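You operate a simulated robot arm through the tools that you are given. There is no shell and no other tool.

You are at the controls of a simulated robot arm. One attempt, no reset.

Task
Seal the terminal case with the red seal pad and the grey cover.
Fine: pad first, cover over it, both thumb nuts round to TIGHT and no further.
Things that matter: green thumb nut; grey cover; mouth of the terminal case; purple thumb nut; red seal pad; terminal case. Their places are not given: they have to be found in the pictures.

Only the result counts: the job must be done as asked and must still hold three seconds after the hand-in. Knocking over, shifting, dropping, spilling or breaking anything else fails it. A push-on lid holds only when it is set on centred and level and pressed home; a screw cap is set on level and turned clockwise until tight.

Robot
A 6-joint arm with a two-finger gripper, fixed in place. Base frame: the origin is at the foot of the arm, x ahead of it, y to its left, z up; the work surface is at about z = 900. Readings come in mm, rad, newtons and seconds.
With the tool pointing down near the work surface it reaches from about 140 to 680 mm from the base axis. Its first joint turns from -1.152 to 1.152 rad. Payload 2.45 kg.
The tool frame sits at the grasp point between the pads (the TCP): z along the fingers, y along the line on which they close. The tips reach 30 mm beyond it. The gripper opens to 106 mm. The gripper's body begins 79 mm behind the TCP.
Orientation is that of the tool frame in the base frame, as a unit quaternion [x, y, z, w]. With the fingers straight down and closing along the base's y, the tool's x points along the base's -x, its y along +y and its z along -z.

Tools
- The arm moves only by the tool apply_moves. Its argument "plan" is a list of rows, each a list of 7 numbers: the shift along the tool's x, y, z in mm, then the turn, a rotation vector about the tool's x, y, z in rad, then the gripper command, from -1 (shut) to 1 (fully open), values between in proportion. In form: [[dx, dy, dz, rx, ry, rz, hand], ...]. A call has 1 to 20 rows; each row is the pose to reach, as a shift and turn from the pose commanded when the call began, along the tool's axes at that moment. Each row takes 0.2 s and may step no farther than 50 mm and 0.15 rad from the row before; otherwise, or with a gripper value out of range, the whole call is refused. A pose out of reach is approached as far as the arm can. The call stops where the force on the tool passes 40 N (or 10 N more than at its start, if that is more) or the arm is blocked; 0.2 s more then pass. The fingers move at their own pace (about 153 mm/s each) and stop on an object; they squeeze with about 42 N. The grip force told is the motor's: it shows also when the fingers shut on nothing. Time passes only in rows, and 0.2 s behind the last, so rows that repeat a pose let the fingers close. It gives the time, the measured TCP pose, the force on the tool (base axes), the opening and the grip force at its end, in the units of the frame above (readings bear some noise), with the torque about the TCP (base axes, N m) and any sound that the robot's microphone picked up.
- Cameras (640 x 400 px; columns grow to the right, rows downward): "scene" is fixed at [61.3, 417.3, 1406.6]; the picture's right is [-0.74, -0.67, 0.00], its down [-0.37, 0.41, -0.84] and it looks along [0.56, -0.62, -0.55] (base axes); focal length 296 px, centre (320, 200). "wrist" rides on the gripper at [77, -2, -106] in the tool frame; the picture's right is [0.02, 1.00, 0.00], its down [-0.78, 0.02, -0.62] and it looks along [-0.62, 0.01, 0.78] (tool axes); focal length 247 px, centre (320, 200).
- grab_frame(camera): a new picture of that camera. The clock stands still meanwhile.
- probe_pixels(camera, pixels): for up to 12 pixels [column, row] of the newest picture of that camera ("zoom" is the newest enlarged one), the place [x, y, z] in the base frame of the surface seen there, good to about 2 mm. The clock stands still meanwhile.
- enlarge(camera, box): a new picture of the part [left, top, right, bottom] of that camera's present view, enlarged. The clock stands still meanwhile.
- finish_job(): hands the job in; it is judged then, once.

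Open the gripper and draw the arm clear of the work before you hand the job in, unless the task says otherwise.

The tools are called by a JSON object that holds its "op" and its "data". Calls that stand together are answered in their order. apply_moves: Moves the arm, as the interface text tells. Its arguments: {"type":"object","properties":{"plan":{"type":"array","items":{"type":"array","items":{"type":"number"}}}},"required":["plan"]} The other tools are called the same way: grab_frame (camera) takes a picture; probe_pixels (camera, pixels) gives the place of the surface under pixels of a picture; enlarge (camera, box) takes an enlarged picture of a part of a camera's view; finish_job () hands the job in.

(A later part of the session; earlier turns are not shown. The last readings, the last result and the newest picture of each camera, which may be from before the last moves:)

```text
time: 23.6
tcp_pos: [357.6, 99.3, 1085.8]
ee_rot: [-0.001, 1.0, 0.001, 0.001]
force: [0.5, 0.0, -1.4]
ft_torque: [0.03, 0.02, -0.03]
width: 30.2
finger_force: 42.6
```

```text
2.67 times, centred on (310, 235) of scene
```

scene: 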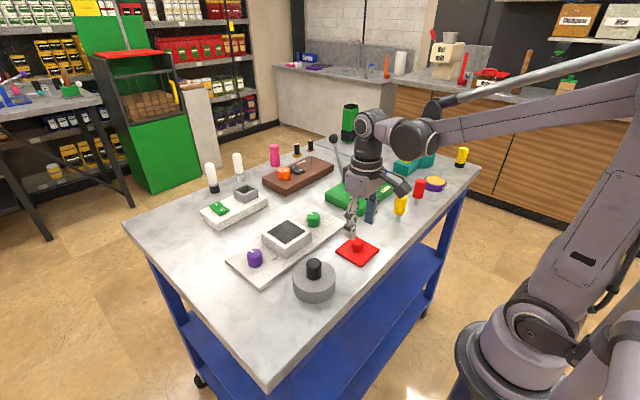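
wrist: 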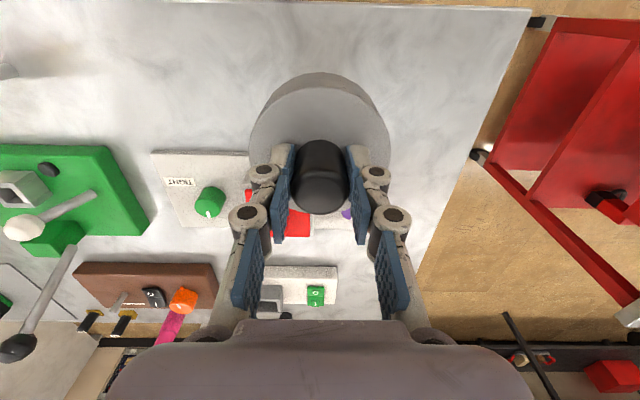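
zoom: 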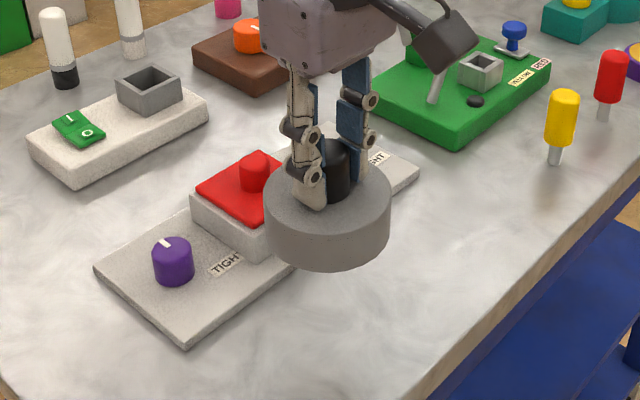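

The cover is held level. I probe its disc edge in the wrist picture to find its centre relative to the TCP.

{"op": "enlarge", "data": {"camera": "wrist", "box": [230, 60, 410, 172]}}

{"op": "probe_pixels", "data": {"camera": "wrist", "pixels": [[252, 145], [387, 145], [320, 88], [320, 92], [270, 110], [370, 110], [255, 130], [384, 130], [320, 185], [320, 165], [298, 180], [345, 180]]}}

```text
3.56 times, centred on (320, 116) of wrist
```

zoom: 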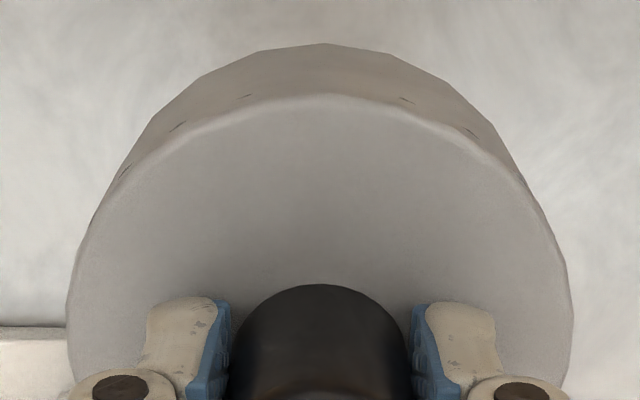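

```text
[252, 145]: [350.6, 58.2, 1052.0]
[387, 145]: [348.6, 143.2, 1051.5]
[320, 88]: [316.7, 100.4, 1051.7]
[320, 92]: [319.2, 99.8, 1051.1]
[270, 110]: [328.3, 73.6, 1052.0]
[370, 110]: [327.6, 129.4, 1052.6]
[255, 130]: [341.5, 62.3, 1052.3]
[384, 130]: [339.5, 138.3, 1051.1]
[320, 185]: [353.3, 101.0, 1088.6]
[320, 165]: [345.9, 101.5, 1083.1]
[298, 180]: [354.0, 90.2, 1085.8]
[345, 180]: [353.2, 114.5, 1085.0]
```

Cover centre ≈(359,100.7) in probe coordinates. I carry it to over the case centre (499.5,51.2) at this height, then recheck.

{"op": "apply_moves", "data": {"plan": [[-35, -12.4, 0, 0, 0, 0, -1], [-70, -24.8, 0, 0, 0, 0, -1], [-105, -37, 0, 0, 0, 0, -1], [-140.5, -49.5, 0, 0, 0, 0, -1], [-140.5, -49.5, 0, 0, 0, 0, -1], [-140.5, -49.5, 0, 0, 0, 0, -1]]}}

{"op": "grab_frame", "data": {"camera": "wrist"}}

{"op": "enlarge", "data": {"camera": "scene", "box": [220, 160, 370, 280]}}

```text
time: 25.0
tcp_pos: [497.2, 48.6, 1083.7]
ee_rot: [0.0, 1.0, 0.0, 0.001]
force: [0.1, 1.2, -1.9]
ft_torque: [0.0, -0.01, 0.03]
width: 30.1
finger_force: 42.2
```

```text
taken
```

wrist: 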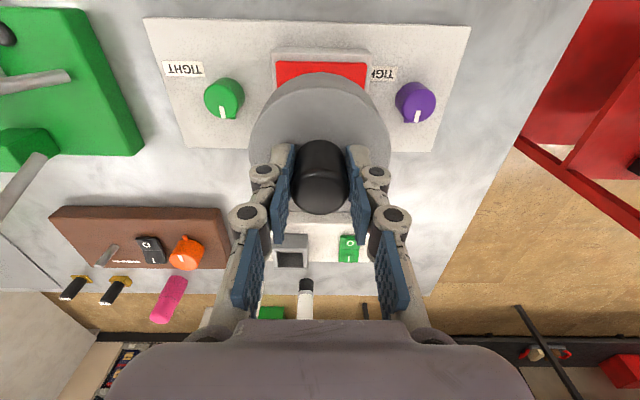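

```text
3.33 times, centred on (295, 220) of scene
```

zoom: 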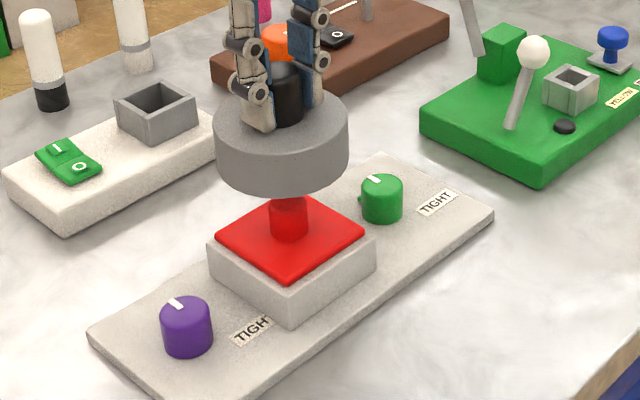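

I enlarge the wrist view to compare the disc's centre with the case/pad corners.

{"op": "enlarge", "data": {"camera": "wrist", "box": [235, 30, 405, 150]}}

{"op": "probe_pixels", "data": {"camera": "zoom", "pixels": [[145, 110], [505, 118], [320, 95], [165, 130], [490, 135], [320, 175], [320, 160], [70, 350], [560, 350], [150, 225], [480, 220], [320, 120]]}}

```text
3.33 times, centred on (320, 90) of wrist
```

zoom: 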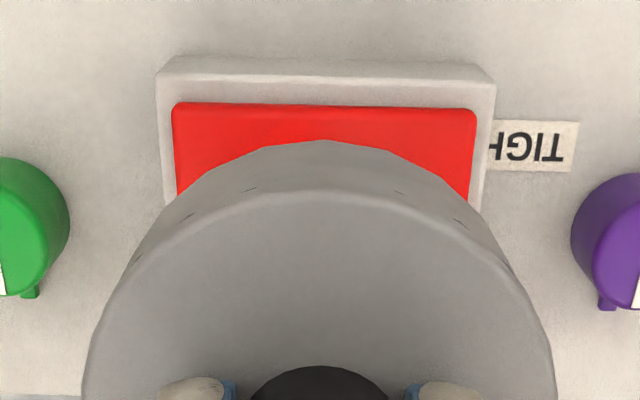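

```text
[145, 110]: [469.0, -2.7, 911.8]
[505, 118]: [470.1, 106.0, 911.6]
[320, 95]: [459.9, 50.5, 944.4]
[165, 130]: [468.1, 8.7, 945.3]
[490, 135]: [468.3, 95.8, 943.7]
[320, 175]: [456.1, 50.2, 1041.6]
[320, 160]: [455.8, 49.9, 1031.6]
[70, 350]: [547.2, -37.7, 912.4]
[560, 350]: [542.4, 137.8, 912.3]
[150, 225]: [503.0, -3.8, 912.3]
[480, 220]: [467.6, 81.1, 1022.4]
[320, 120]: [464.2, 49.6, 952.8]
```

Disc is aligned in x within 0.5 mm and needs about +0.8 mm in y. I apply that and lower 30 mm so the cover bottom is just above the pad's knob top (~980).

{"op": "apply_moves", "data": {"plan": [[0, 0.8, 0, 0, 0, 0, -1], [0, 0.8, 10, 0, 0, 0, -1], [0, 0.8, 20, 0, 0, 0, -1], [0, 0.8, 28, 0, 0, 0, -1], [0, 0.8, 28, 0, 0, 0, -1]]}}

{"op": "enlarge", "data": {"camera": "wrist", "box": [224, 30, 416, 150]}}

{"op": "enlarge", "data": {"camera": "scene", "box": [240, 170, 340, 260]}}

```text
time: 26.2
tcp_pos: [496.9, 49.8, 1058.0]
ee_rot: [-0.001, 1.0, 0.002, 0.002]
force: [-0.4, -0.6, -1.7]
ft_torque: [0.0, -0.03, -0.03]
width: 30.5
finger_force: 42.1
```

```text
3.33 times, centred on (320, 90) of wrist
```

zoom: 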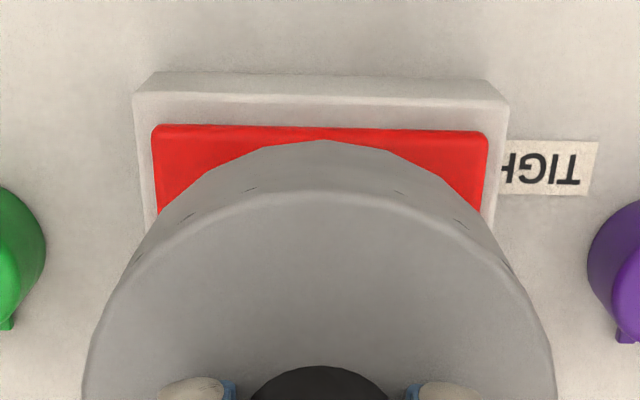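

```text
4.44 times, centred on (290, 215) of scene
```

zoom: 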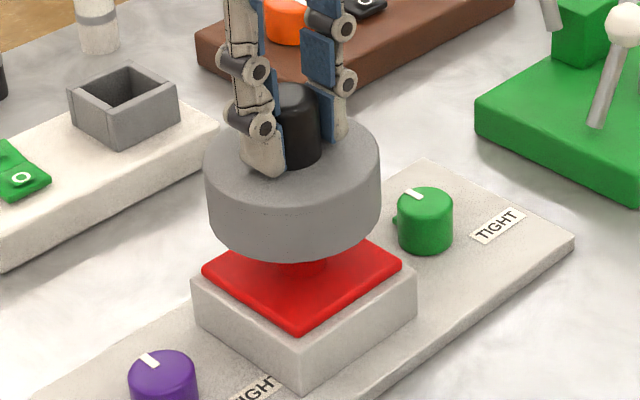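

Alignment good to ~0.4 mm. I continue down gradually, shifting -0.2 mm in y, watching whether the pad knob enters the cover without force.

{"op": "apply_moves", "data": {"plan": [[0, -0.2, 4, 0, 0, 0, -1], [0, -0.2, 6, 0, 0, 0, -1], [0, -0.2, 8, 0, 0, 0, -1], [0, -0.2, 10, 0, 0, 0, -1], [0, -0.2, 12, 0, 0, 0, -1], [0, -0.2, 14, 0, 0, 0, -1], [0, -0.2, 14, 0, 0, 0, -1]]}}

{"op": "enlarge", "data": {"camera": "scene", "box": [240, 170, 340, 260]}}

```text
time: 27.8
tcp_pos: [497.3, 51.5, 1043.5]
ee_rot: [-0.001, 1.0, 0.0, 0.002]
force: [-0.4, -0.7, 0.1]
ft_torque: [0.03, 0.0, 0.04]
width: 30.1
finger_force: 42.1
```

```text
4.44 times, centred on (290, 215) of scene
```

zoom: 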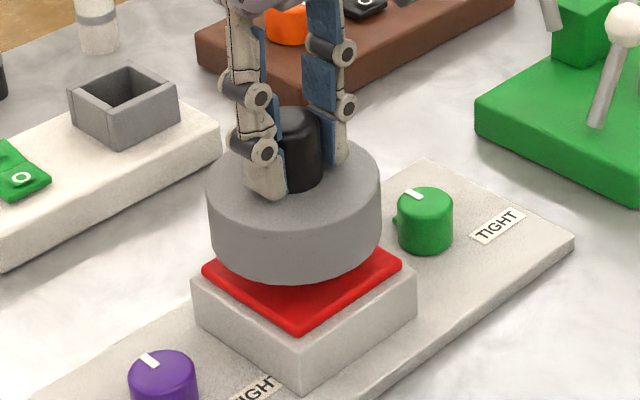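

No force with the cover bottom below the pad-knob top, so it is hollow. I lower 12 mm more and recheck alignment.

{"op": "apply_moves", "data": {"plan": [[0, 0, 3, 0, 0, 0, -1], [0, 0, 6, 0, 0, 0, -1], [0, 0, 9, 0, 0, 0, -1], [0, 0, 12, 0, 0, 0, -1], [0, 0, 12, 0, 0, 0, -1]]}}

{"op": "enlarge", "data": {"camera": "wrist", "box": [224, 30, 416, 150]}}

{"op": "enlarge", "data": {"camera": "scene", "box": [240, 170, 340, 260]}}

```text
time: 29.0
tcp_pos: [496.7, 51.6, 1032.7]
ee_rot: [-0.001, 1.0, 0.0, 0.002]
force: [0.0, -0.5, -1.1]
ft_torque: [0.02, 0.0, 0.01]
width: 30.3
finger_force: 41.9
```

```text
3.33 times, centred on (320, 90) of wrist
```

zoom: 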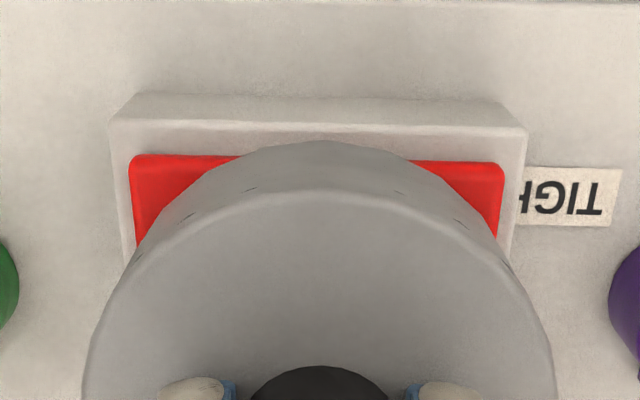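

```text
4.44 times, centred on (290, 215) of scene
```

zoom: 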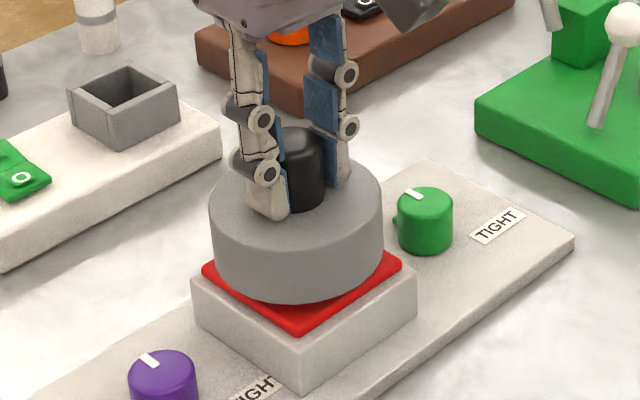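

The disc is ~0.9 mm too far in +y relative to case and pad. I shift -0.9 mm in y and lower to near contact (~7 mm), then recheck.

{"op": "apply_moves", "data": {"plan": [[0, -0.9, 0, 0, 0, 0, -1], [0, -0.9, 2, 0, 0, 0, -1], [0, -0.9, 4, 0, 0, 0, -1], [0, -0.9, 6, 0, 0, 0, -1], [0, -0.9, 6, 0, 0, 0, -1]]}}

{"op": "enlarge", "data": {"camera": "wrist", "box": [224, 30, 416, 150]}}

{"op": "enlarge", "data": {"camera": "scene", "box": [240, 170, 340, 260]}}

```text
time: 30.2
tcp_pos: [495.9, 49.4, 1026.0]
ee_rot: [-0.001, 1.0, 0.0, 0.002]
force: [-0.1, -0.4, -2.3]
ft_torque: [0.01, 0.0, 0.0]
width: 30.4
finger_force: 42.0
```

```text
3.33 times, centred on (320, 90) of wrist
```

zoom: 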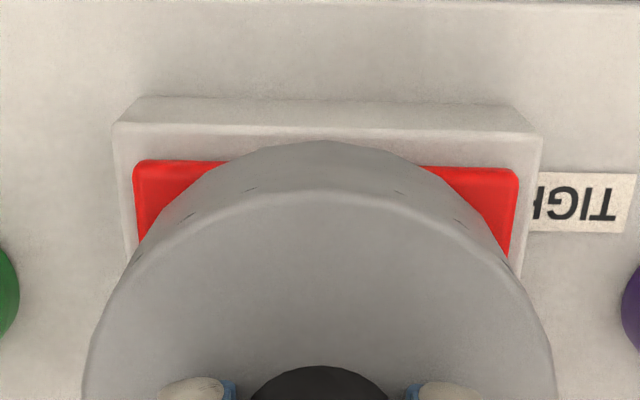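

```text
4.44 times, centred on (290, 215) of scene
```

zoom: 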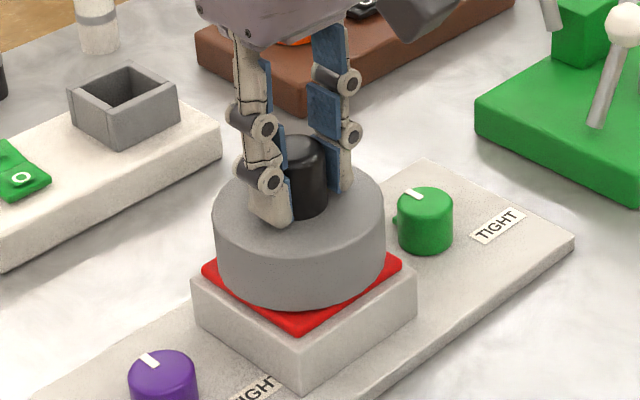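

That moved ~2 mm rather than 0.9, so the disc is now ~0.8 mm short in +y. I nudge +0.8 mm at the same height and re-measure.

{"op": "apply_moves", "data": {"plan": [[0, 0.4, 0, 0, 0, 0, -1], [0, 0.8, 0, 0, 0, 0, -1], [0, 0.8, 0, 0, 0, 0, -1]]}}

{"op": "enlarge", "data": {"camera": "wrist", "box": [224, 30, 416, 150]}}

```text
time: 31.0
tcp_pos: [496.4, 49.6, 1025.8]
ee_rot: [-0.001, 1.0, 0.001, 0.002]
force: [0.6, -0.3, -1.2]
ft_torque: [0.0, 0.0, -0.02]
width: 30.6
finger_force: 42.2
```

```text
3.33 times, centred on (320, 90) of wrist
```

zoom: 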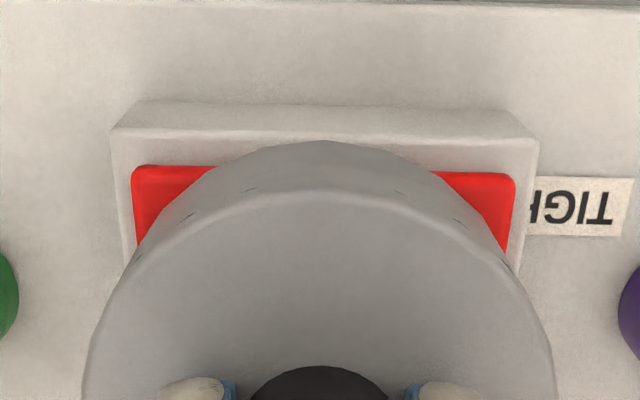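

Now the disc is within 0.4 mm of case and pad in y; x is ~0.5 mm short. I nudge +0.6 mm in x and step down toward contact.

{"op": "apply_moves", "data": {"plan": [[-0.6, 0.2, 0.7, 0, 0, 0, -1], [-0.6, 0.2, 1.4, 0, 0, 0, -1], [-0.6, 0.2, 2.0, 0, 0, 0, -1], [-0.6, 0.2, 2.0, 0, 0, 0, -1]]}}

{"op": "apply_moves", "data": {"plan": [[0, 0, 0.5, 0, 0, 0, -1], [0, 0, 1.0, 0, 0, 0, -1], [0, 0, 1.0, 0, 0, 0, -1]]}}

{"op": "enlarge", "data": {"camera": "wrist", "box": [224, 30, 416, 150]}}

{"op": "enlarge", "data": {"camera": "scene", "box": [240, 170, 340, 260]}}

```text
time: 32.0
tcp_pos: [496.2, 50.5, 1023.2]
ee_rot: [-0.001, 1.0, 0.001, 0.002]
force: [-0.9, 0.6, -0.6]
ft_torque: [-0.02, 0.02, 0.01]
width: 30.3
finger_force: 41.9
```

```text
time: 32.8
tcp_pos: [497.3, 51.3, 1023.9]
ee_rot: [-0.002, 1.0, 0.001, 0.002]
force: [0.2, 0.8, -1.0]
ft_torque: [-0.03, -0.04, -0.03]
width: 30.1
finger_force: 42.2
```

```text
3.33 times, centred on (320, 90) of wrist
```

zoom: 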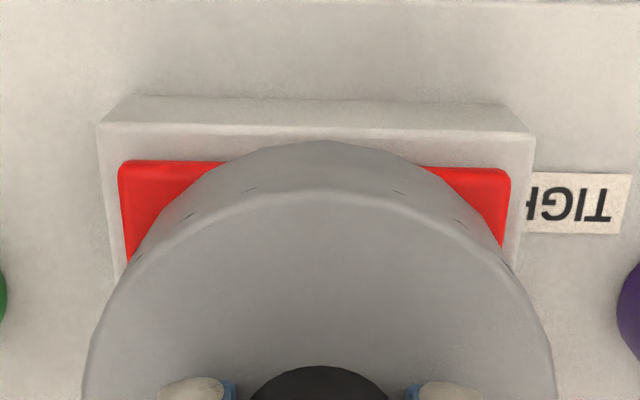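

```text
4.44 times, centred on (290, 215) of scene
```

zoom: 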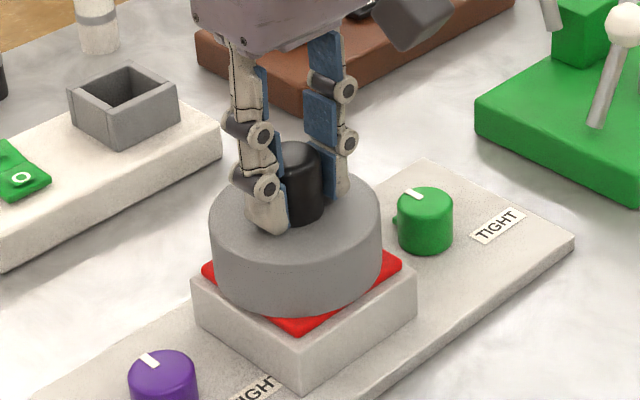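

The disc drifted to about +1.4 mm in y (reading 51.3; ~50.0 is centred). I correct by -1.3 mm before contact and re-measure.

{"op": "apply_moves", "data": {"plan": [[0, -0.7, 0, 0, 0, 0, -1], [0, -1.3, 0, 0, 0, 0, -1], [0, -1.3, 0, 0, 0, 0, -1]]}}

{"op": "enlarge", "data": {"camera": "wrist", "box": [224, 30, 416, 150]}}

```text
time: 33.6
tcp_pos: [498.1, 49.1, 1023.4]
ee_rot: [-0.001, 1.0, 0.002, 0.002]
force: [0.3, 0.1, -0.4]
ft_torque: [0.0, 0.0, -0.01]
width: 30.3
finger_force: 41.7
```

```text
3.33 times, centred on (320, 90) of wrist
```

zoom: 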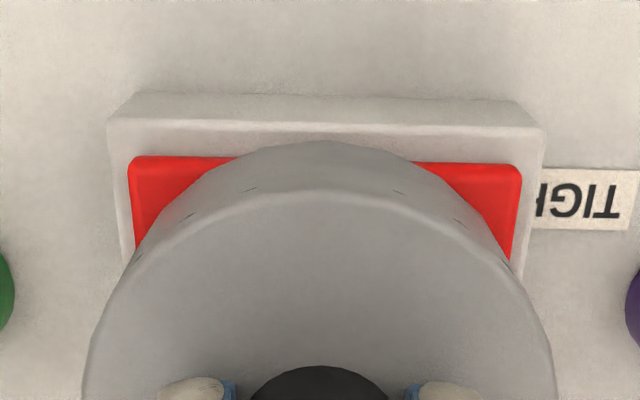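

Now within 0.5 mm in both axes. I step down to make contact.

{"op": "apply_moves", "data": {"plan": [[0, 0.2, 0.6, 0, 0, 0, -1], [0, 0.2, 1.2, 0, 0, 0, -1], [0, 0.2, 1.8, 0, 0, 0, -1], [0, 0.2, 1.8, 0, 0, 0, -1]]}}

{"op": "enlarge", "data": {"camera": "wrist", "box": [224, 30, 416, 150]}}

```text
time: 34.8
tcp_pos: [497.8, 48.7, 1022.2]
ee_rot: [0.0, 1.0, 0.0, 0.002]
force: [-0.7, -0.5, 9.8]
ft_torque: [0.03, 0.12, 0.01]
width: 30.2
finger_force: 42.1
stopped in row 4: the force on the tool passed its limit at 40 N (the readings are from after the stop); the commanded pose is now the measured one
```

```text
3.33 times, centred on (320, 90) of wrist
```

zoom: 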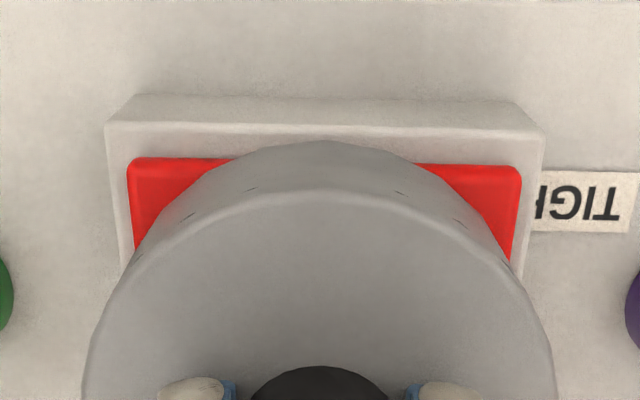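

Cover made contact centred at 40 N. I press once more gently to ensure it is home, then look from the scene camera.

{"op": "apply_moves", "data": {"plan": [[0, 0, 0.4, 0, 0, 0, -1], [0, 0, 0.8, 0, 0, 0, -1], [0, 0, 1.2, 0, 0, 0, -1]]}}

{"op": "enlarge", "data": {"camera": "scene", "box": [240, 170, 340, 260]}}

```text
time: 35.7
tcp_pos: [497.5, 49.4, 1022.7]
ee_rot: [-0.001, 1.0, 0.0, 0.003]
force: [-1.0, 0.6, 11.2]
ft_torque: [-0.05, 0.17, 0.02]
width: 30.0
finger_force: 42.1
stopped in row 3: the force on the tool passed its limit at 41 N (the readings are from after the stop); the commanded pose is now the measured one
```

```text
4.44 times, centred on (290, 215) of scene
```

zoom: 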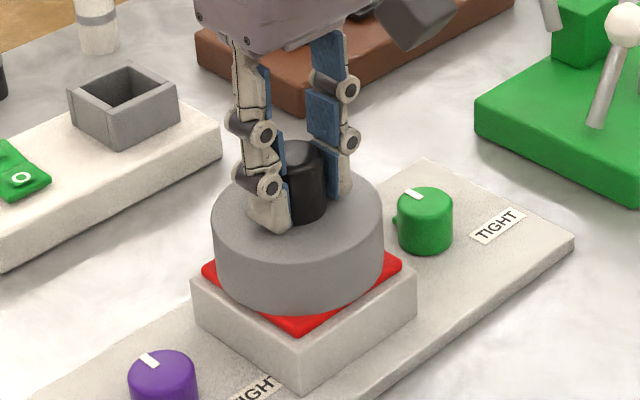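

The cover sits level on the pad. I open the gripper and rise straight up, clear of the knob.

{"op": "apply_moves", "data": {"plan": [[0, 0, -0.3, 0, 0, 0, -1], [0, 0, -0.3, 0, 0, 0, -0.3], [0, 0, -0.3, 0, 0, 0, 0.2], [0, 0, -0.3, 0, 0, 0, 0.2], [0, 0, -15, 0, 0, 0, 0.2], [0, 0, -45, 0, 0, 0, 0.2], [0, 0, -85, 0, 0, 0, 0.2], [0, 0, -85, 0, 0, 0, 0.2]]}}

{"op": "grab_frame", "data": {"camera": "wrist"}}

{"op": "enlarge", "data": {"camera": "scene", "box": [240, 170, 340, 260]}}

```text
time: 37.5
tcp_pos: [498.6, 50.0, 1105.3]
ee_rot: [-0.001, 1.0, 0.001, 0.002]
force: [0.4, -0.5, 0.1]
ft_torque: [0.02, 0.0, 0.0]
width: 63.5
finger_force: 0.1
```

```text
taken
```

wrist: 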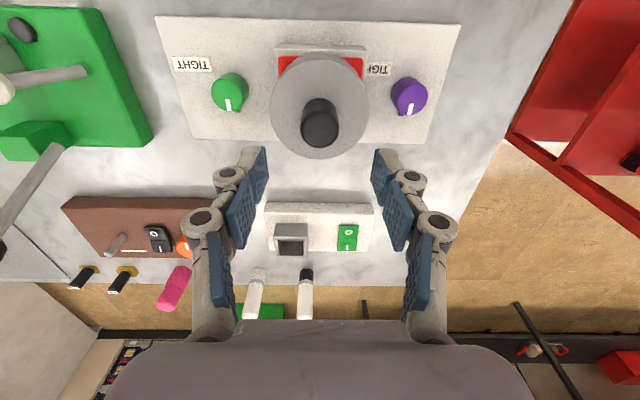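

```text
4.44 times, centred on (290, 215) of scene
```

zoom: 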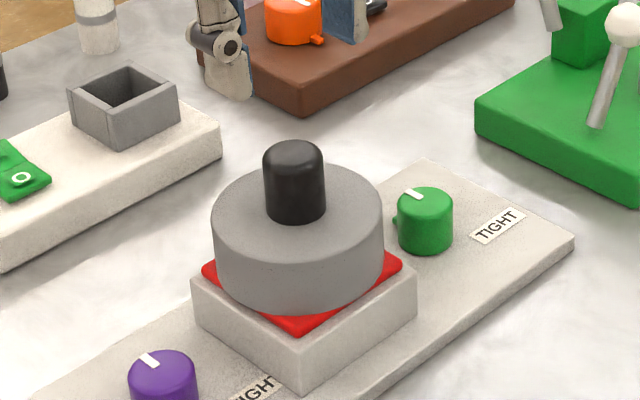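

The cover sits on the pad. I probe its top at several points for level and centring.

{"op": "probe_pixels", "data": {"camera": "wrist", "pixels": [[275, 105], [364, 105], [320, 65], [320, 152], [290, 75], [350, 75], [290, 135], [350, 135], [320, 130], [308, 130], [335, 130], [355, 60]]}}

{"op": "enlarge", "data": {"camera": "wrist", "box": [250, 30, 390, 170]}}

```text
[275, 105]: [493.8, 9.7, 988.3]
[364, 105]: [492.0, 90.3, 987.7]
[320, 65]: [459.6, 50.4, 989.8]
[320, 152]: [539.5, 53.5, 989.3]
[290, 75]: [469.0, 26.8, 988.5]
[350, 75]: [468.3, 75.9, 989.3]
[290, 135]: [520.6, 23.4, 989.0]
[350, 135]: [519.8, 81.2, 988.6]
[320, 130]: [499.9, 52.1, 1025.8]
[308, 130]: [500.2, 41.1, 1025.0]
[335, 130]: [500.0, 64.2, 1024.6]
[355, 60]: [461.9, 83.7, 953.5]
```

```text
2.86 times, centred on (320, 100) of wrist
```

zoom: 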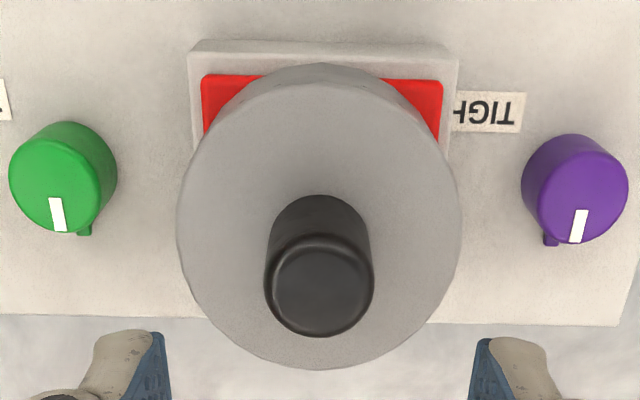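

Cover top is level at ~989 with its knob at (500,52). Next the purple nut: I move +97 mm in y and lower to about z=1040 for an alignment check.

{"op": "apply_moves", "data": {"plan": [[0, 33, 0, 0, 0, 0, 0.2], [0.5, 66, 0, 0, 0, 0, 0.2], [1, 97, 0, 0, 0, 0, 0.2], [1, 97, 35, 0, 0, 0, 0.2], [1, 97, 65, 0, 0, 0, 0.2], [1, 97, 65, 0, 0, 0, 0.2]]}}

{"op": "grab_frame", "data": {"camera": "wrist"}}

{"op": "enlarge", "data": {"camera": "wrist", "box": [240, 50, 400, 170]}}

```text
time: 38.9
tcp_pos: [500.1, 146.7, 1042.1]
ee_rot: [-0.001, 1.0, 0.001, 0.003]
force: [0.7, 0.1, 0.2]
ft_torque: [-0.03, -0.01, 0.0]
width: 63.5
finger_force: 0.1
```

```text
taken
```

wrist: 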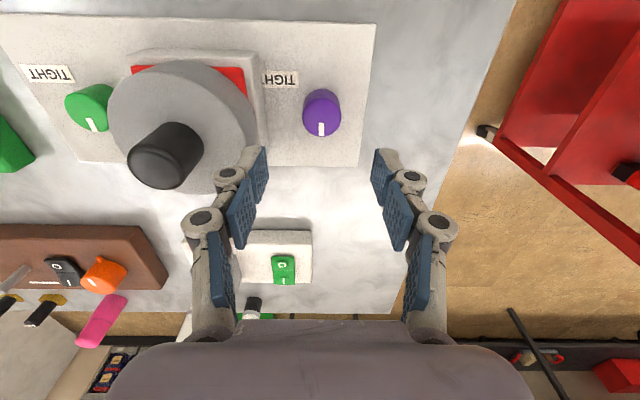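

```text
3.33 times, centred on (320, 110) of wrist
```

zoom: 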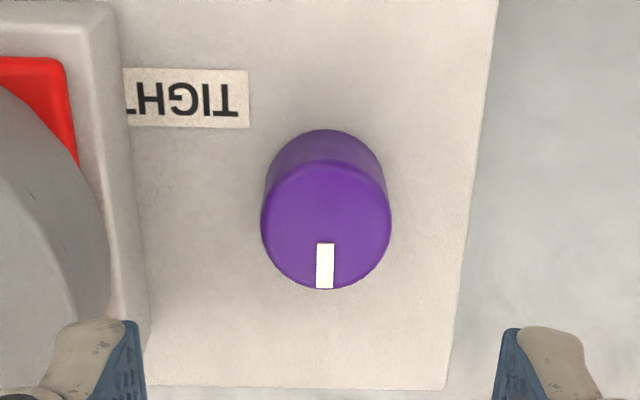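

Nut top centre appears at (321.8,117.4) vs expected (320.5,119.8): shift +1.1 mm y, -1.9 mm x. I lower most of the way and recheck.

{"op": "apply_moves", "data": {"plan": [[1.9, 1.1, 0, 0, 0, 0, 0.2], [1.9, 1.1, 25, 0, 0, 0, 0.2], [1.9, 1.1, 50, 0, 0, 0, 0.2], [1.9, 1.1, 68, 0, 0, 0, 0.2], [1.9, 1.1, 68, 0, 0, 0, 0.2]]}}

{"op": "grab_frame", "data": {"camera": "wrist"}}

{"op": "enlarge", "data": {"camera": "wrist", "box": [240, 100, 400, 220]}}

{"op": "enlarge", "data": {"camera": "scene", "box": [200, 180, 340, 300]}}

```text
time: 40.1
tcp_pos: [497.6, 145.2, 972.7]
ee_rot: [-0.001, 1.0, 0.0, 0.003]
force: [-0.6, 0.2, 0.3]
ft_torque: [-0.03, -0.01, -0.02]
width: 63.5
finger_force: 0.2
```

```text
taken
```

wrist: 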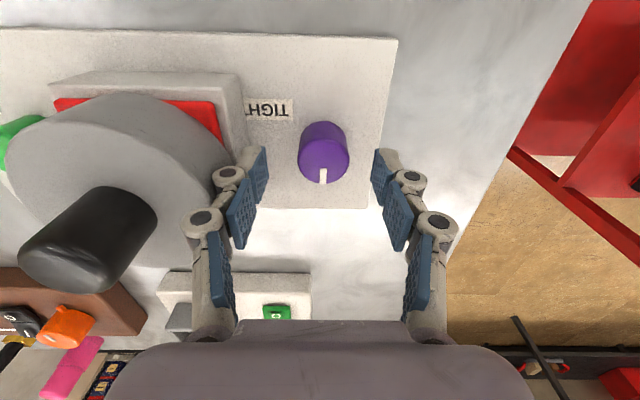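

```text
3.33 times, centred on (320, 160) of wrist
```

zoom: 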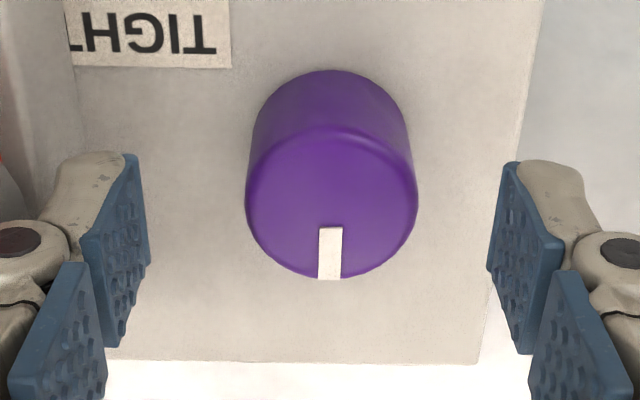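

```text
3.33 times, centred on (270, 240) of scene
```

zoom: 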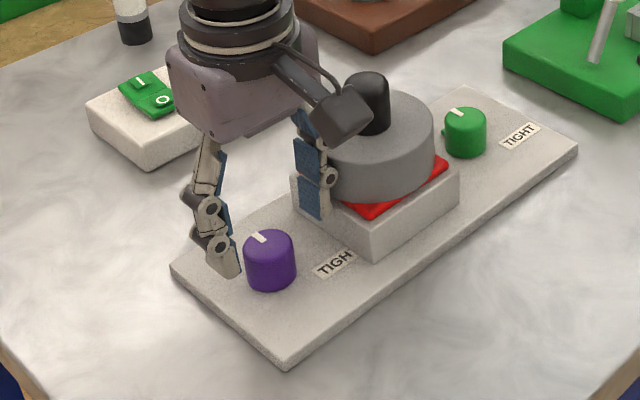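

The nut is ~1.8 mm to +y of the tool axis, x is good. I narrow the fingers to ~46 mm to clear the cover's rim, shift, and re-measure before going down.

{"op": "apply_moves", "data": {"plan": [[0, 0.9, 0, 0, 0, 0, 0.0], [0, 1.8, 0, 0, 0, 0, -0.13], [0, 1.8, 0, 0, 0, 0, -0.13]]}}

{"op": "enlarge", "data": {"camera": "wrist", "box": [240, 100, 400, 220]}}

```text
time: 40.9
tcp_pos: [495.6, 149.0, 973.5]
ee_rot: [-0.001, 1.0, 0.001, 0.003]
force: [0.3, -0.7, -0.2]
ft_torque: [-0.02, 0.0, 0.0]
width: 46.1
finger_force: 0.1
```

```text
3.33 times, centred on (320, 160) of wrist
```

zoom: 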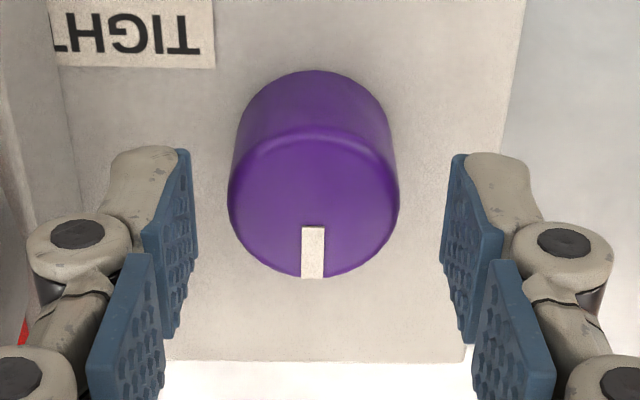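

Overshot: the nut is now ~1.7 mm to -y of the tool axis. I nudge -1.5 mm and re-measure.

{"op": "apply_moves", "data": {"plan": [[0, -0.7, 0, 0, 0, 0, -0.13], [0, -1.5, 0, 0, 0, 0, -0.13], [0, -1.5, 0, 0, 0, 0, -0.13]]}}

{"op": "enlarge", "data": {"camera": "wrist", "box": [240, 100, 400, 220]}}

```text
time: 41.7
tcp_pos: [496.2, 146.6, 974.9]
ee_rot: [0.0, 1.0, 0.001, 0.003]
force: [-1.1, 0.0, -0.5]
ft_torque: [-0.02, -0.01, 0.01]
width: 46.2
finger_force: 0.1
```

```text
3.33 times, centred on (320, 160) of wrist
```

zoom: 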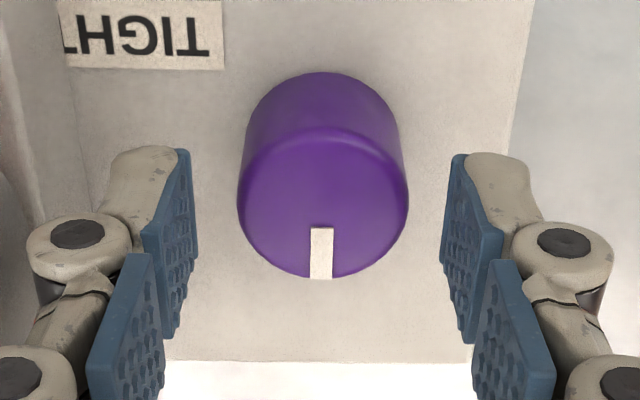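

Centred in y now; x needs about +0.8 mm. I descend 26 mm to grip height and recheck.

{"op": "apply_moves", "data": {"plan": [[-0.8, 0, 8, 0, 0, 0, -0.13], [-0.8, 0, 17, 0, 0, 0, -0.13], [-0.8, 0, 26, 0, 0, 0, -0.13], [-0.8, 0, 26, 0, 0, 0, -0.13]]}}

{"op": "enlarge", "data": {"camera": "wrist", "box": [240, 120, 400, 240]}}

{"op": "enlarge", "data": {"camera": "scene", "box": [200, 180, 340, 300]}}

```text
time: 42.7
tcp_pos: [495.2, 147.5, 950.0]
ee_rot: [-0.001, 1.0, 0.0, 0.002]
force: [0.2, -0.2, 0.5]
ft_torque: [0.02, -0.03, -0.01]
width: 45.9
finger_force: 0.2
```

```text
3.33 times, centred on (320, 180) of wrist
```

zoom: 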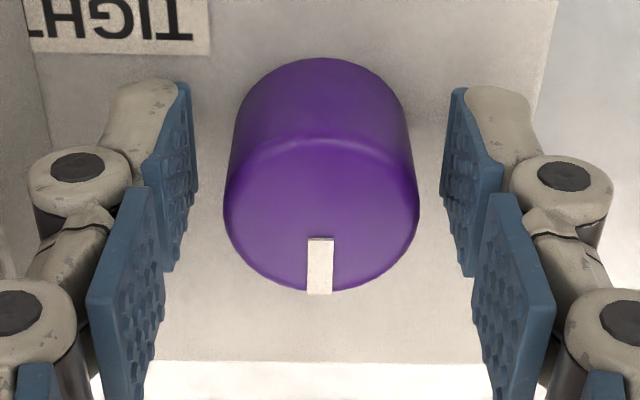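

```text
3.33 times, centred on (270, 240) of scene
```

zoom: 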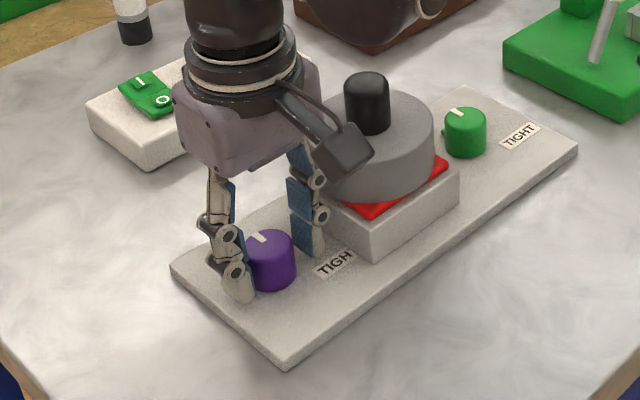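

y is centred, but the nut is ~2.4 mm to +x of the tool axis. I shift +2.3 mm in x at this height and re-measure.

{"op": "apply_moves", "data": {"plan": [[-1.1, 0, 0, 0, 0, 0, -0.13], [-2.3, 0, 0, 0, 0, 0, -0.13], [-2.3, 0, 0, 0, 0, 0, -0.13]]}}

{"op": "enlarge", "data": {"camera": "wrist", "box": [240, 120, 400, 240]}}

```text
time: 43.5
tcp_pos: [498.4, 147.6, 948.5]
ee_rot: [-0.001, 1.0, 0.0, 0.002]
force: [0.4, 0.4, -0.5]
ft_torque: [0.0, 0.0, -0.02]
width: 46.0
finger_force: 0.0
```

```text
3.33 times, centred on (320, 180) of wrist
```

zoom: 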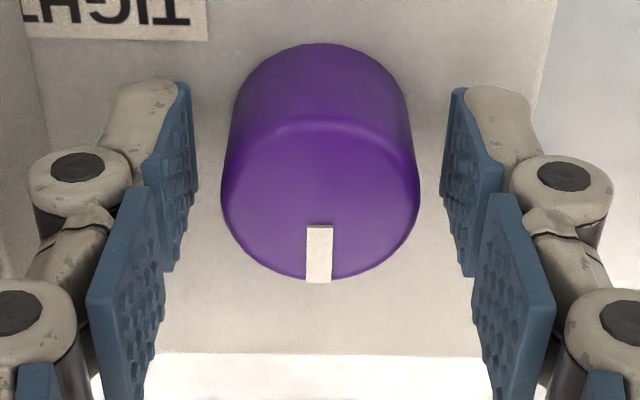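

Nearly centred (≤1 mm). I apply -0.6 mm in x and close on the nut.

{"op": "apply_moves", "data": {"plan": [[0.6, 0, 0, 0, 0, 0, -0.2], [0.6, 0, 0, 0, 0, 0, -0.35], [0.6, 0, 0, 0, 0, 0, -1], [0.6, 0, 0, 0, 0, 0, -1], [0.6, 0, 0, 0, 0, 0, -1]]}}

{"op": "enlarge", "data": {"camera": "wrist", "box": [240, 120, 400, 240]}}

```text
time: 44.7
tcp_pos: [498.0, 147.8, 948.3]
ee_rot: [0.0, 1.0, 0.001, 0.002]
force: [-0.1, 0.8, 0.1]
ft_torque: [-0.01, -0.05, 0.02]
width: 33.4
finger_force: 45.2
```

```text
3.33 times, centred on (320, 180) of wrist
```

zoom: 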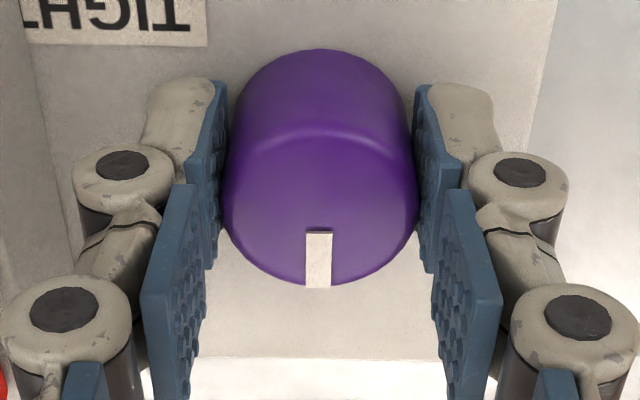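

Firm grip on the purple nut with no side load. I turn 0.45 rad clockwise (positive about tool z) as a first test.

{"op": "apply_moves", "data": {"plan": [[0, 0, 0, 0, 0, 0.12, -1], [0, 0, 0, 0, 0, 0.24, -1], [0, 0, 0, 0, 0, 0.36, -1], [0, 0, 0, 0, 0, 0.45, -1], [0, 0, 0, 0, 0, 0.45, -1]]}}

{"op": "enlarge", "data": {"camera": "wrist", "box": [240, 120, 400, 240]}}

{"op": "enlarge", "data": {"camera": "scene", "box": [200, 180, 340, 300]}}

```text
time: 45.9
tcp_pos: [497.9, 149.1, 948.0]
ee_rot: [0.223, 0.975, 0.002, 0.001]
force: [4.5, 9.6, 11.9]
ft_torque: [0.22, -0.21, -0.01]
width: 33.4
finger_force: 45.0
```

```text
3.33 times, centred on (320, 180) of wrist
```

zoom: 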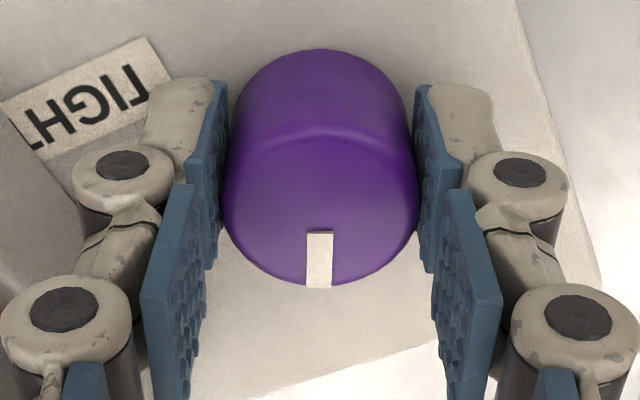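

```text
3.33 times, centred on (270, 240) of scene
```

zoom: 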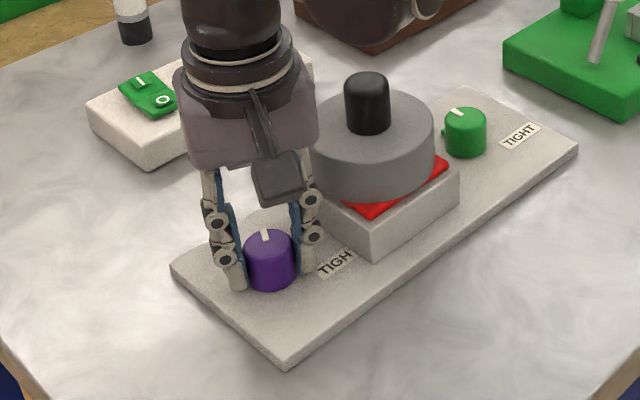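

The nut turned with the gripper (mark moved clockwise toward TIGHT). There's a mild side load (+y 10 N, +z 12 N), so I relieve it slightly and turn another 0.45 rad.

{"op": "apply_moves", "data": {"plan": [[0, 0.4, -0.3, 0, 0, 0, -1], [0, 0.4, -0.3, 0, 0, 0.12, -1], [0, 0.4, -0.3, 0, 0, 0.24, -1], [0, 0.4, -0.3, 0, 0, 0.36, -1], [0, 0.4, -0.3, 0, 0, 0.45, -1], [0, 0.4, -0.3, 0, 0, 0.45, -1]]}}

{"op": "enlarge", "data": {"camera": "wrist", "box": [240, 120, 400, 240]}}

{"op": "enlarge", "data": {"camera": "scene", "box": [200, 180, 340, 300]}}

```text
time: 47.3
tcp_pos: [497.8, 149.8, 948.9]
ee_rot: [0.435, 0.9, 0.004, 0.002]
force: [6.3, 22.3, 14.2]
ft_torque: [-0.17, -0.66, 0.03]
width: 33.0
finger_force: 44.6
```

```text
3.33 times, centred on (320, 180) of wrist
```

zoom: 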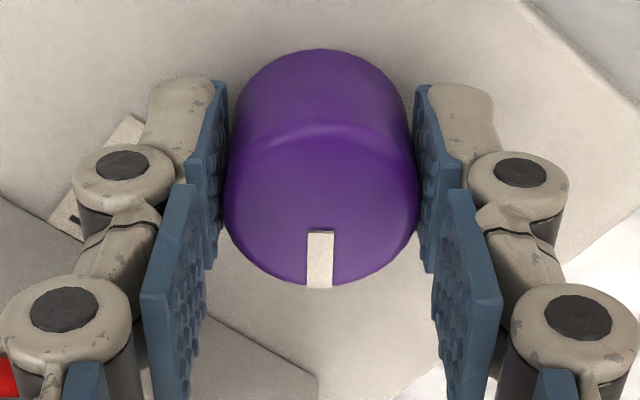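

```text
3.33 times, centred on (270, 240) of scene
```

zoom: 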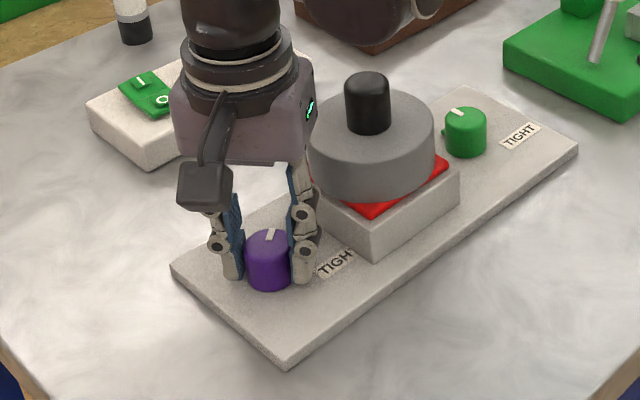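

0.90 rad done; the nut follows, but the side load rose to 22 N in +y. I relieve by shifting the tool ~0.8 mm toward +y before continuing.

{"op": "apply_moves", "data": {"plan": [[0.25, 0.35, -0.1, 0, 0, 0, -1], [0.5, 0.65, -0.2, 0, 0, 0, -1], [0.5, 0.65, -0.2, 0, 0, 0, -1]]}}

```text
time: 48.1
tcp_pos: [498.5, 148.6, 948.2]
ee_rot: [0.434, 0.901, 0.002, 0.002]
force: [3.1, 14.7, -2.5]
ft_torque: [0.81, -0.18, 0.03]
width: 33.2
finger_force: 44.8
```

Load eased. I continue turning 0.45 rad with a bit more +y relief.

{"op": "apply_moves", "data": {"plan": [[0.3, 0.25, 0, 0, 0, 0.0, -1], [0.3, 0.25, 0, 0, 0, 0.12, -1], [0.3, 0.25, 0, 0, 0, 0.24, -1], [0.3, 0.25, 0, 0, 0, 0.36, -1], [0.3, 0.25, 0, 0, 0, 0.45, -1], [0.3, 0.25, 0, 0, 0, 0.45, -1]]}}

{"op": "enlarge", "data": {"camera": "scene", "box": [200, 180, 340, 300]}}

{"op": "enlarge", "data": {"camera": "wrist", "box": [240, 120, 400, 240]}}

```text
time: 49.5
tcp_pos: [499.5, 150.1, 948.2]
ee_rot: [0.625, 0.781, 0.004, 0.002]
force: [9.8, 15.7, -15.3]
ft_torque: [0.25, -0.19, 0.03]
width: 33.3
finger_force: 45.0
```

```text
3.33 times, centred on (270, 240) of scene
```

zoom: 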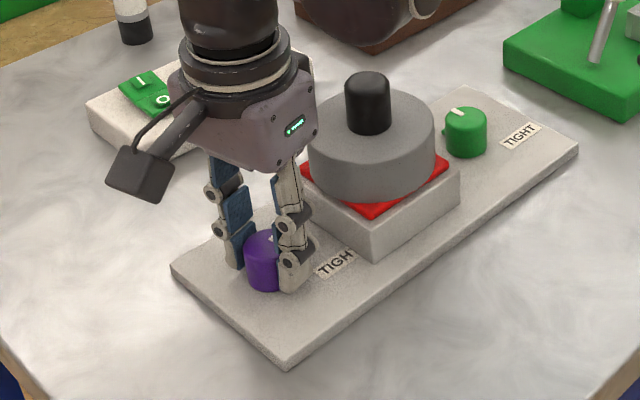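

```text
3.33 times, centred on (320, 180) of wrist
```

zoom: 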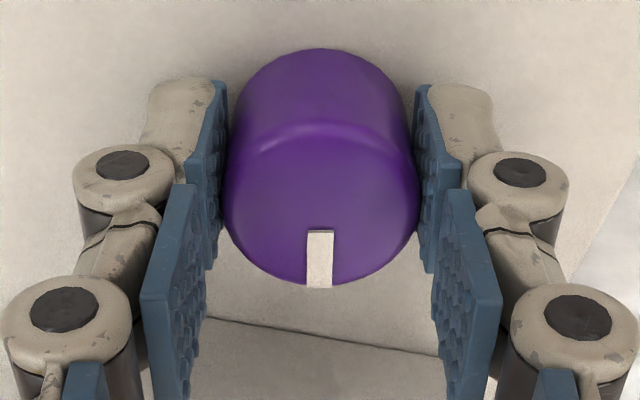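

1.35 rad reached; nut still follows. I relieve (+x,+y, slightly down) and turn another 0.4 rad.

{"op": "apply_moves", "data": {"plan": [[0.4, 0.5, 0.4, 0, 0, 0.0, -1], [0.4, 0.5, 0.4, 0, 0, 0.12, -1], [0.4, 0.5, 0.4, 0, 0, 0.24, -1], [0.4, 0.5, 0.4, 0, 0, 0.36, -1], [0.4, 0.5, 0.4, 0, 0, 0.4, -1], [0.4, 0.5, 0.4, 0, 0, 0.4, -1]]}}

{"op": "enlarge", "data": {"camera": "scene", "box": [200, 180, 340, 300]}}

{"op": "grab_frame", "data": {"camera": "wrist"}}

```text
time: 50.9
tcp_pos: [500.1, 149.6, 948.4]
ee_rot: [0.767, 0.641, 0.003, 0.001]
force: [9.6, 7.5, 21.7]
ft_torque: [0.12, -0.36, -0.01]
width: 33.1
finger_force: 45.0
```

```text
3.33 times, centred on (270, 240) of scene
```

zoom: 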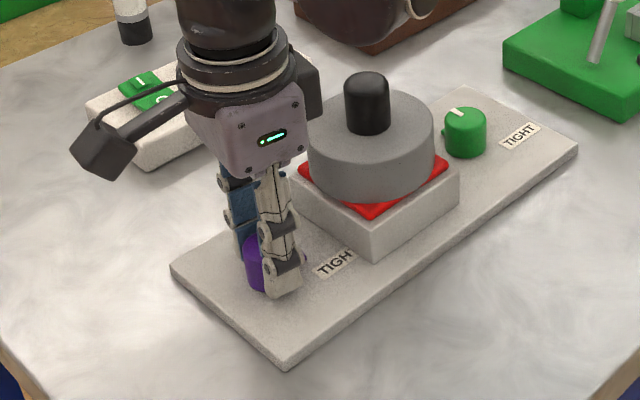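

```text
taken
```

wrist: 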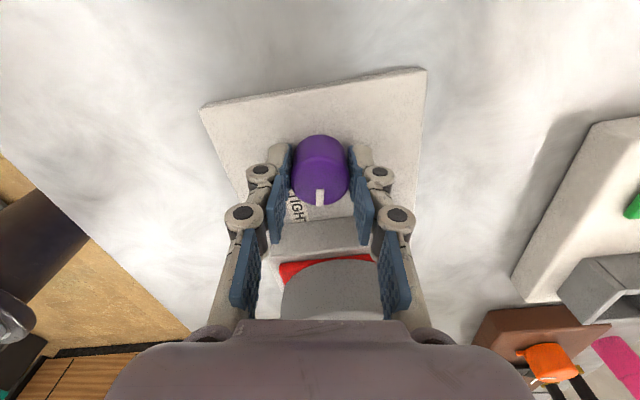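

1.75 rad (100°) reached; the label lies just clockwise of the mark. I relieve the z load and turn 0.2 rad more, watching torque.

{"op": "apply_moves", "data": {"plan": [[0.2, 0.25, -0.4, 0, 0, 0.0, -1], [0.2, 0.25, -0.4, 0, 0, 0.1, -1], [0.2, 0.25, -0.4, 0, 0, 0.2, -1], [0.2, 0.25, -0.4, 0, 0, 0.2, -1]]}}

{"op": "enlarge", "data": {"camera": "wrist", "box": [240, 120, 400, 240]}}

```text
time: 51.9
tcp_pos: [500.3, 150.4, 948.8]
ee_rot: [0.828, 0.561, 0.003, 0.001]
force: [12.4, 3.7, 0.2]
ft_torque: [-0.59, -0.12, 0.03]
width: 33.2
finger_force: 45.0
```

```text
3.33 times, centred on (320, 180) of wrist
```

zoom: 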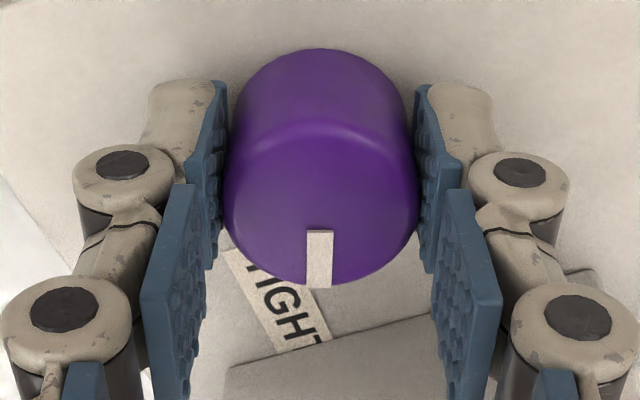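

1.95 rad (112°). The label centre is ~5–7° further clockwise of the mark; I turn the final 0.13 rad to ≈119°.

{"op": "apply_moves", "data": {"plan": [[0.24, 0.33, 0, 0, 0, 0.0, -1], [0.24, 0.33, 0, 0, 0, 0.07, -1], [0.24, 0.33, 0, 0, 0, 0.13, -1], [0.24, 0.33, 0, 0, 0, 0.13, -1]]}}

{"op": "enlarge", "data": {"camera": "wrist", "box": [240, 120, 400, 240]}}

```text
time: 52.9
tcp_pos: [500.2, 149.5, 948.1]
ee_rot: [0.862, 0.506, 0.003, 0.001]
force: [14.5, -2.4, -20.9]
ft_torque: [-0.25, -0.23, 0.05]
width: 33.4
finger_force: 45.0
```

```text
3.33 times, centred on (320, 180) of wrist
```

zoom: 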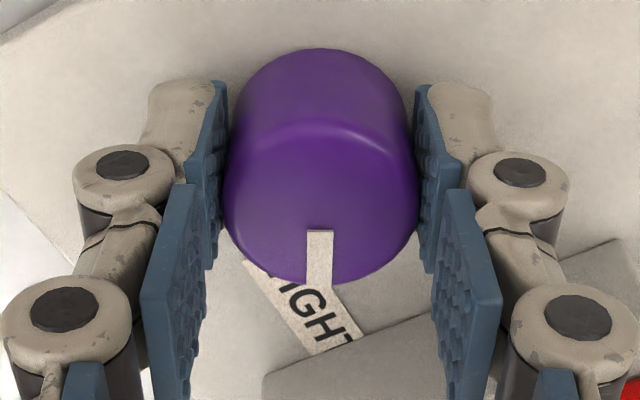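

At 119° the mark points at the middle letter of the label. I open the fingers a little and rise straight up, then view.

{"op": "apply_moves", "data": {"plan": [[0, 0, 0, 0, 0, 0, -0.25], [0, 0, 0, 0, 0, 0, -0.05], [0, 0, 0, 0, 0, 0, -0.05], [0, 0, -10, 0, 0, 0, -0.05], [0, 0, -30, 0, 0, 0, -0.05], [0, 0, -65, 0, 0, 0, -0.05], [0, 0, -100, 0, 0, 0, -0.05], [0, 0, -140, 0, 0, 0, -0.05]]}}

{"op": "grab_frame", "data": {"camera": "wrist"}}

{"op": "enlarge", "data": {"camera": "scene", "box": [220, 190, 340, 290]}}

```text
time: 54.7
tcp_pos: [496.0, 152.0, 1088.3]
ee_rot: [0.862, 0.507, 0.002, 0.0]
force: [0.3, 0.9, -0.2]
ft_torque: [0.02, -0.01, 0.01]
width: 50.5
finger_force: 0.1
```

```text
taken
```

wrist: 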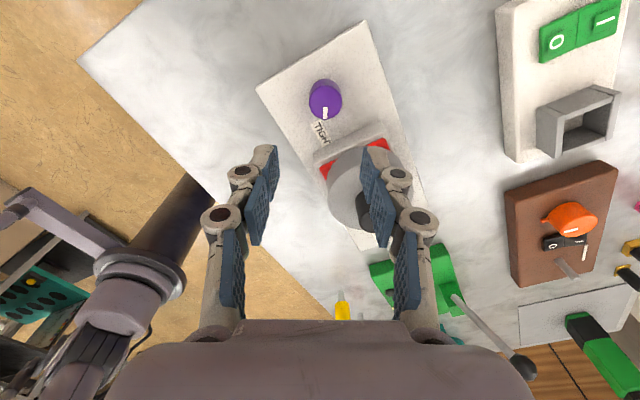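

```text
4.00 times, centred on (280, 240) of scene
```

zoom: 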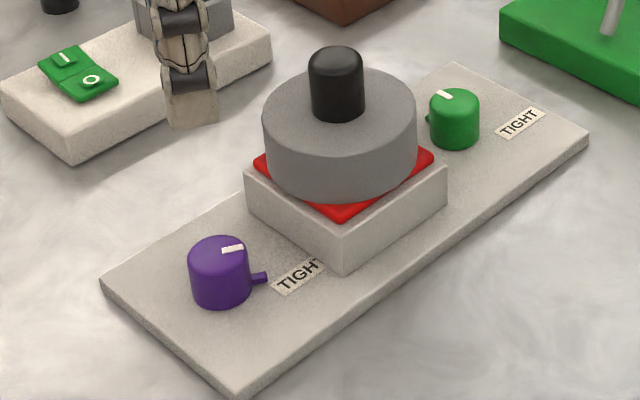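

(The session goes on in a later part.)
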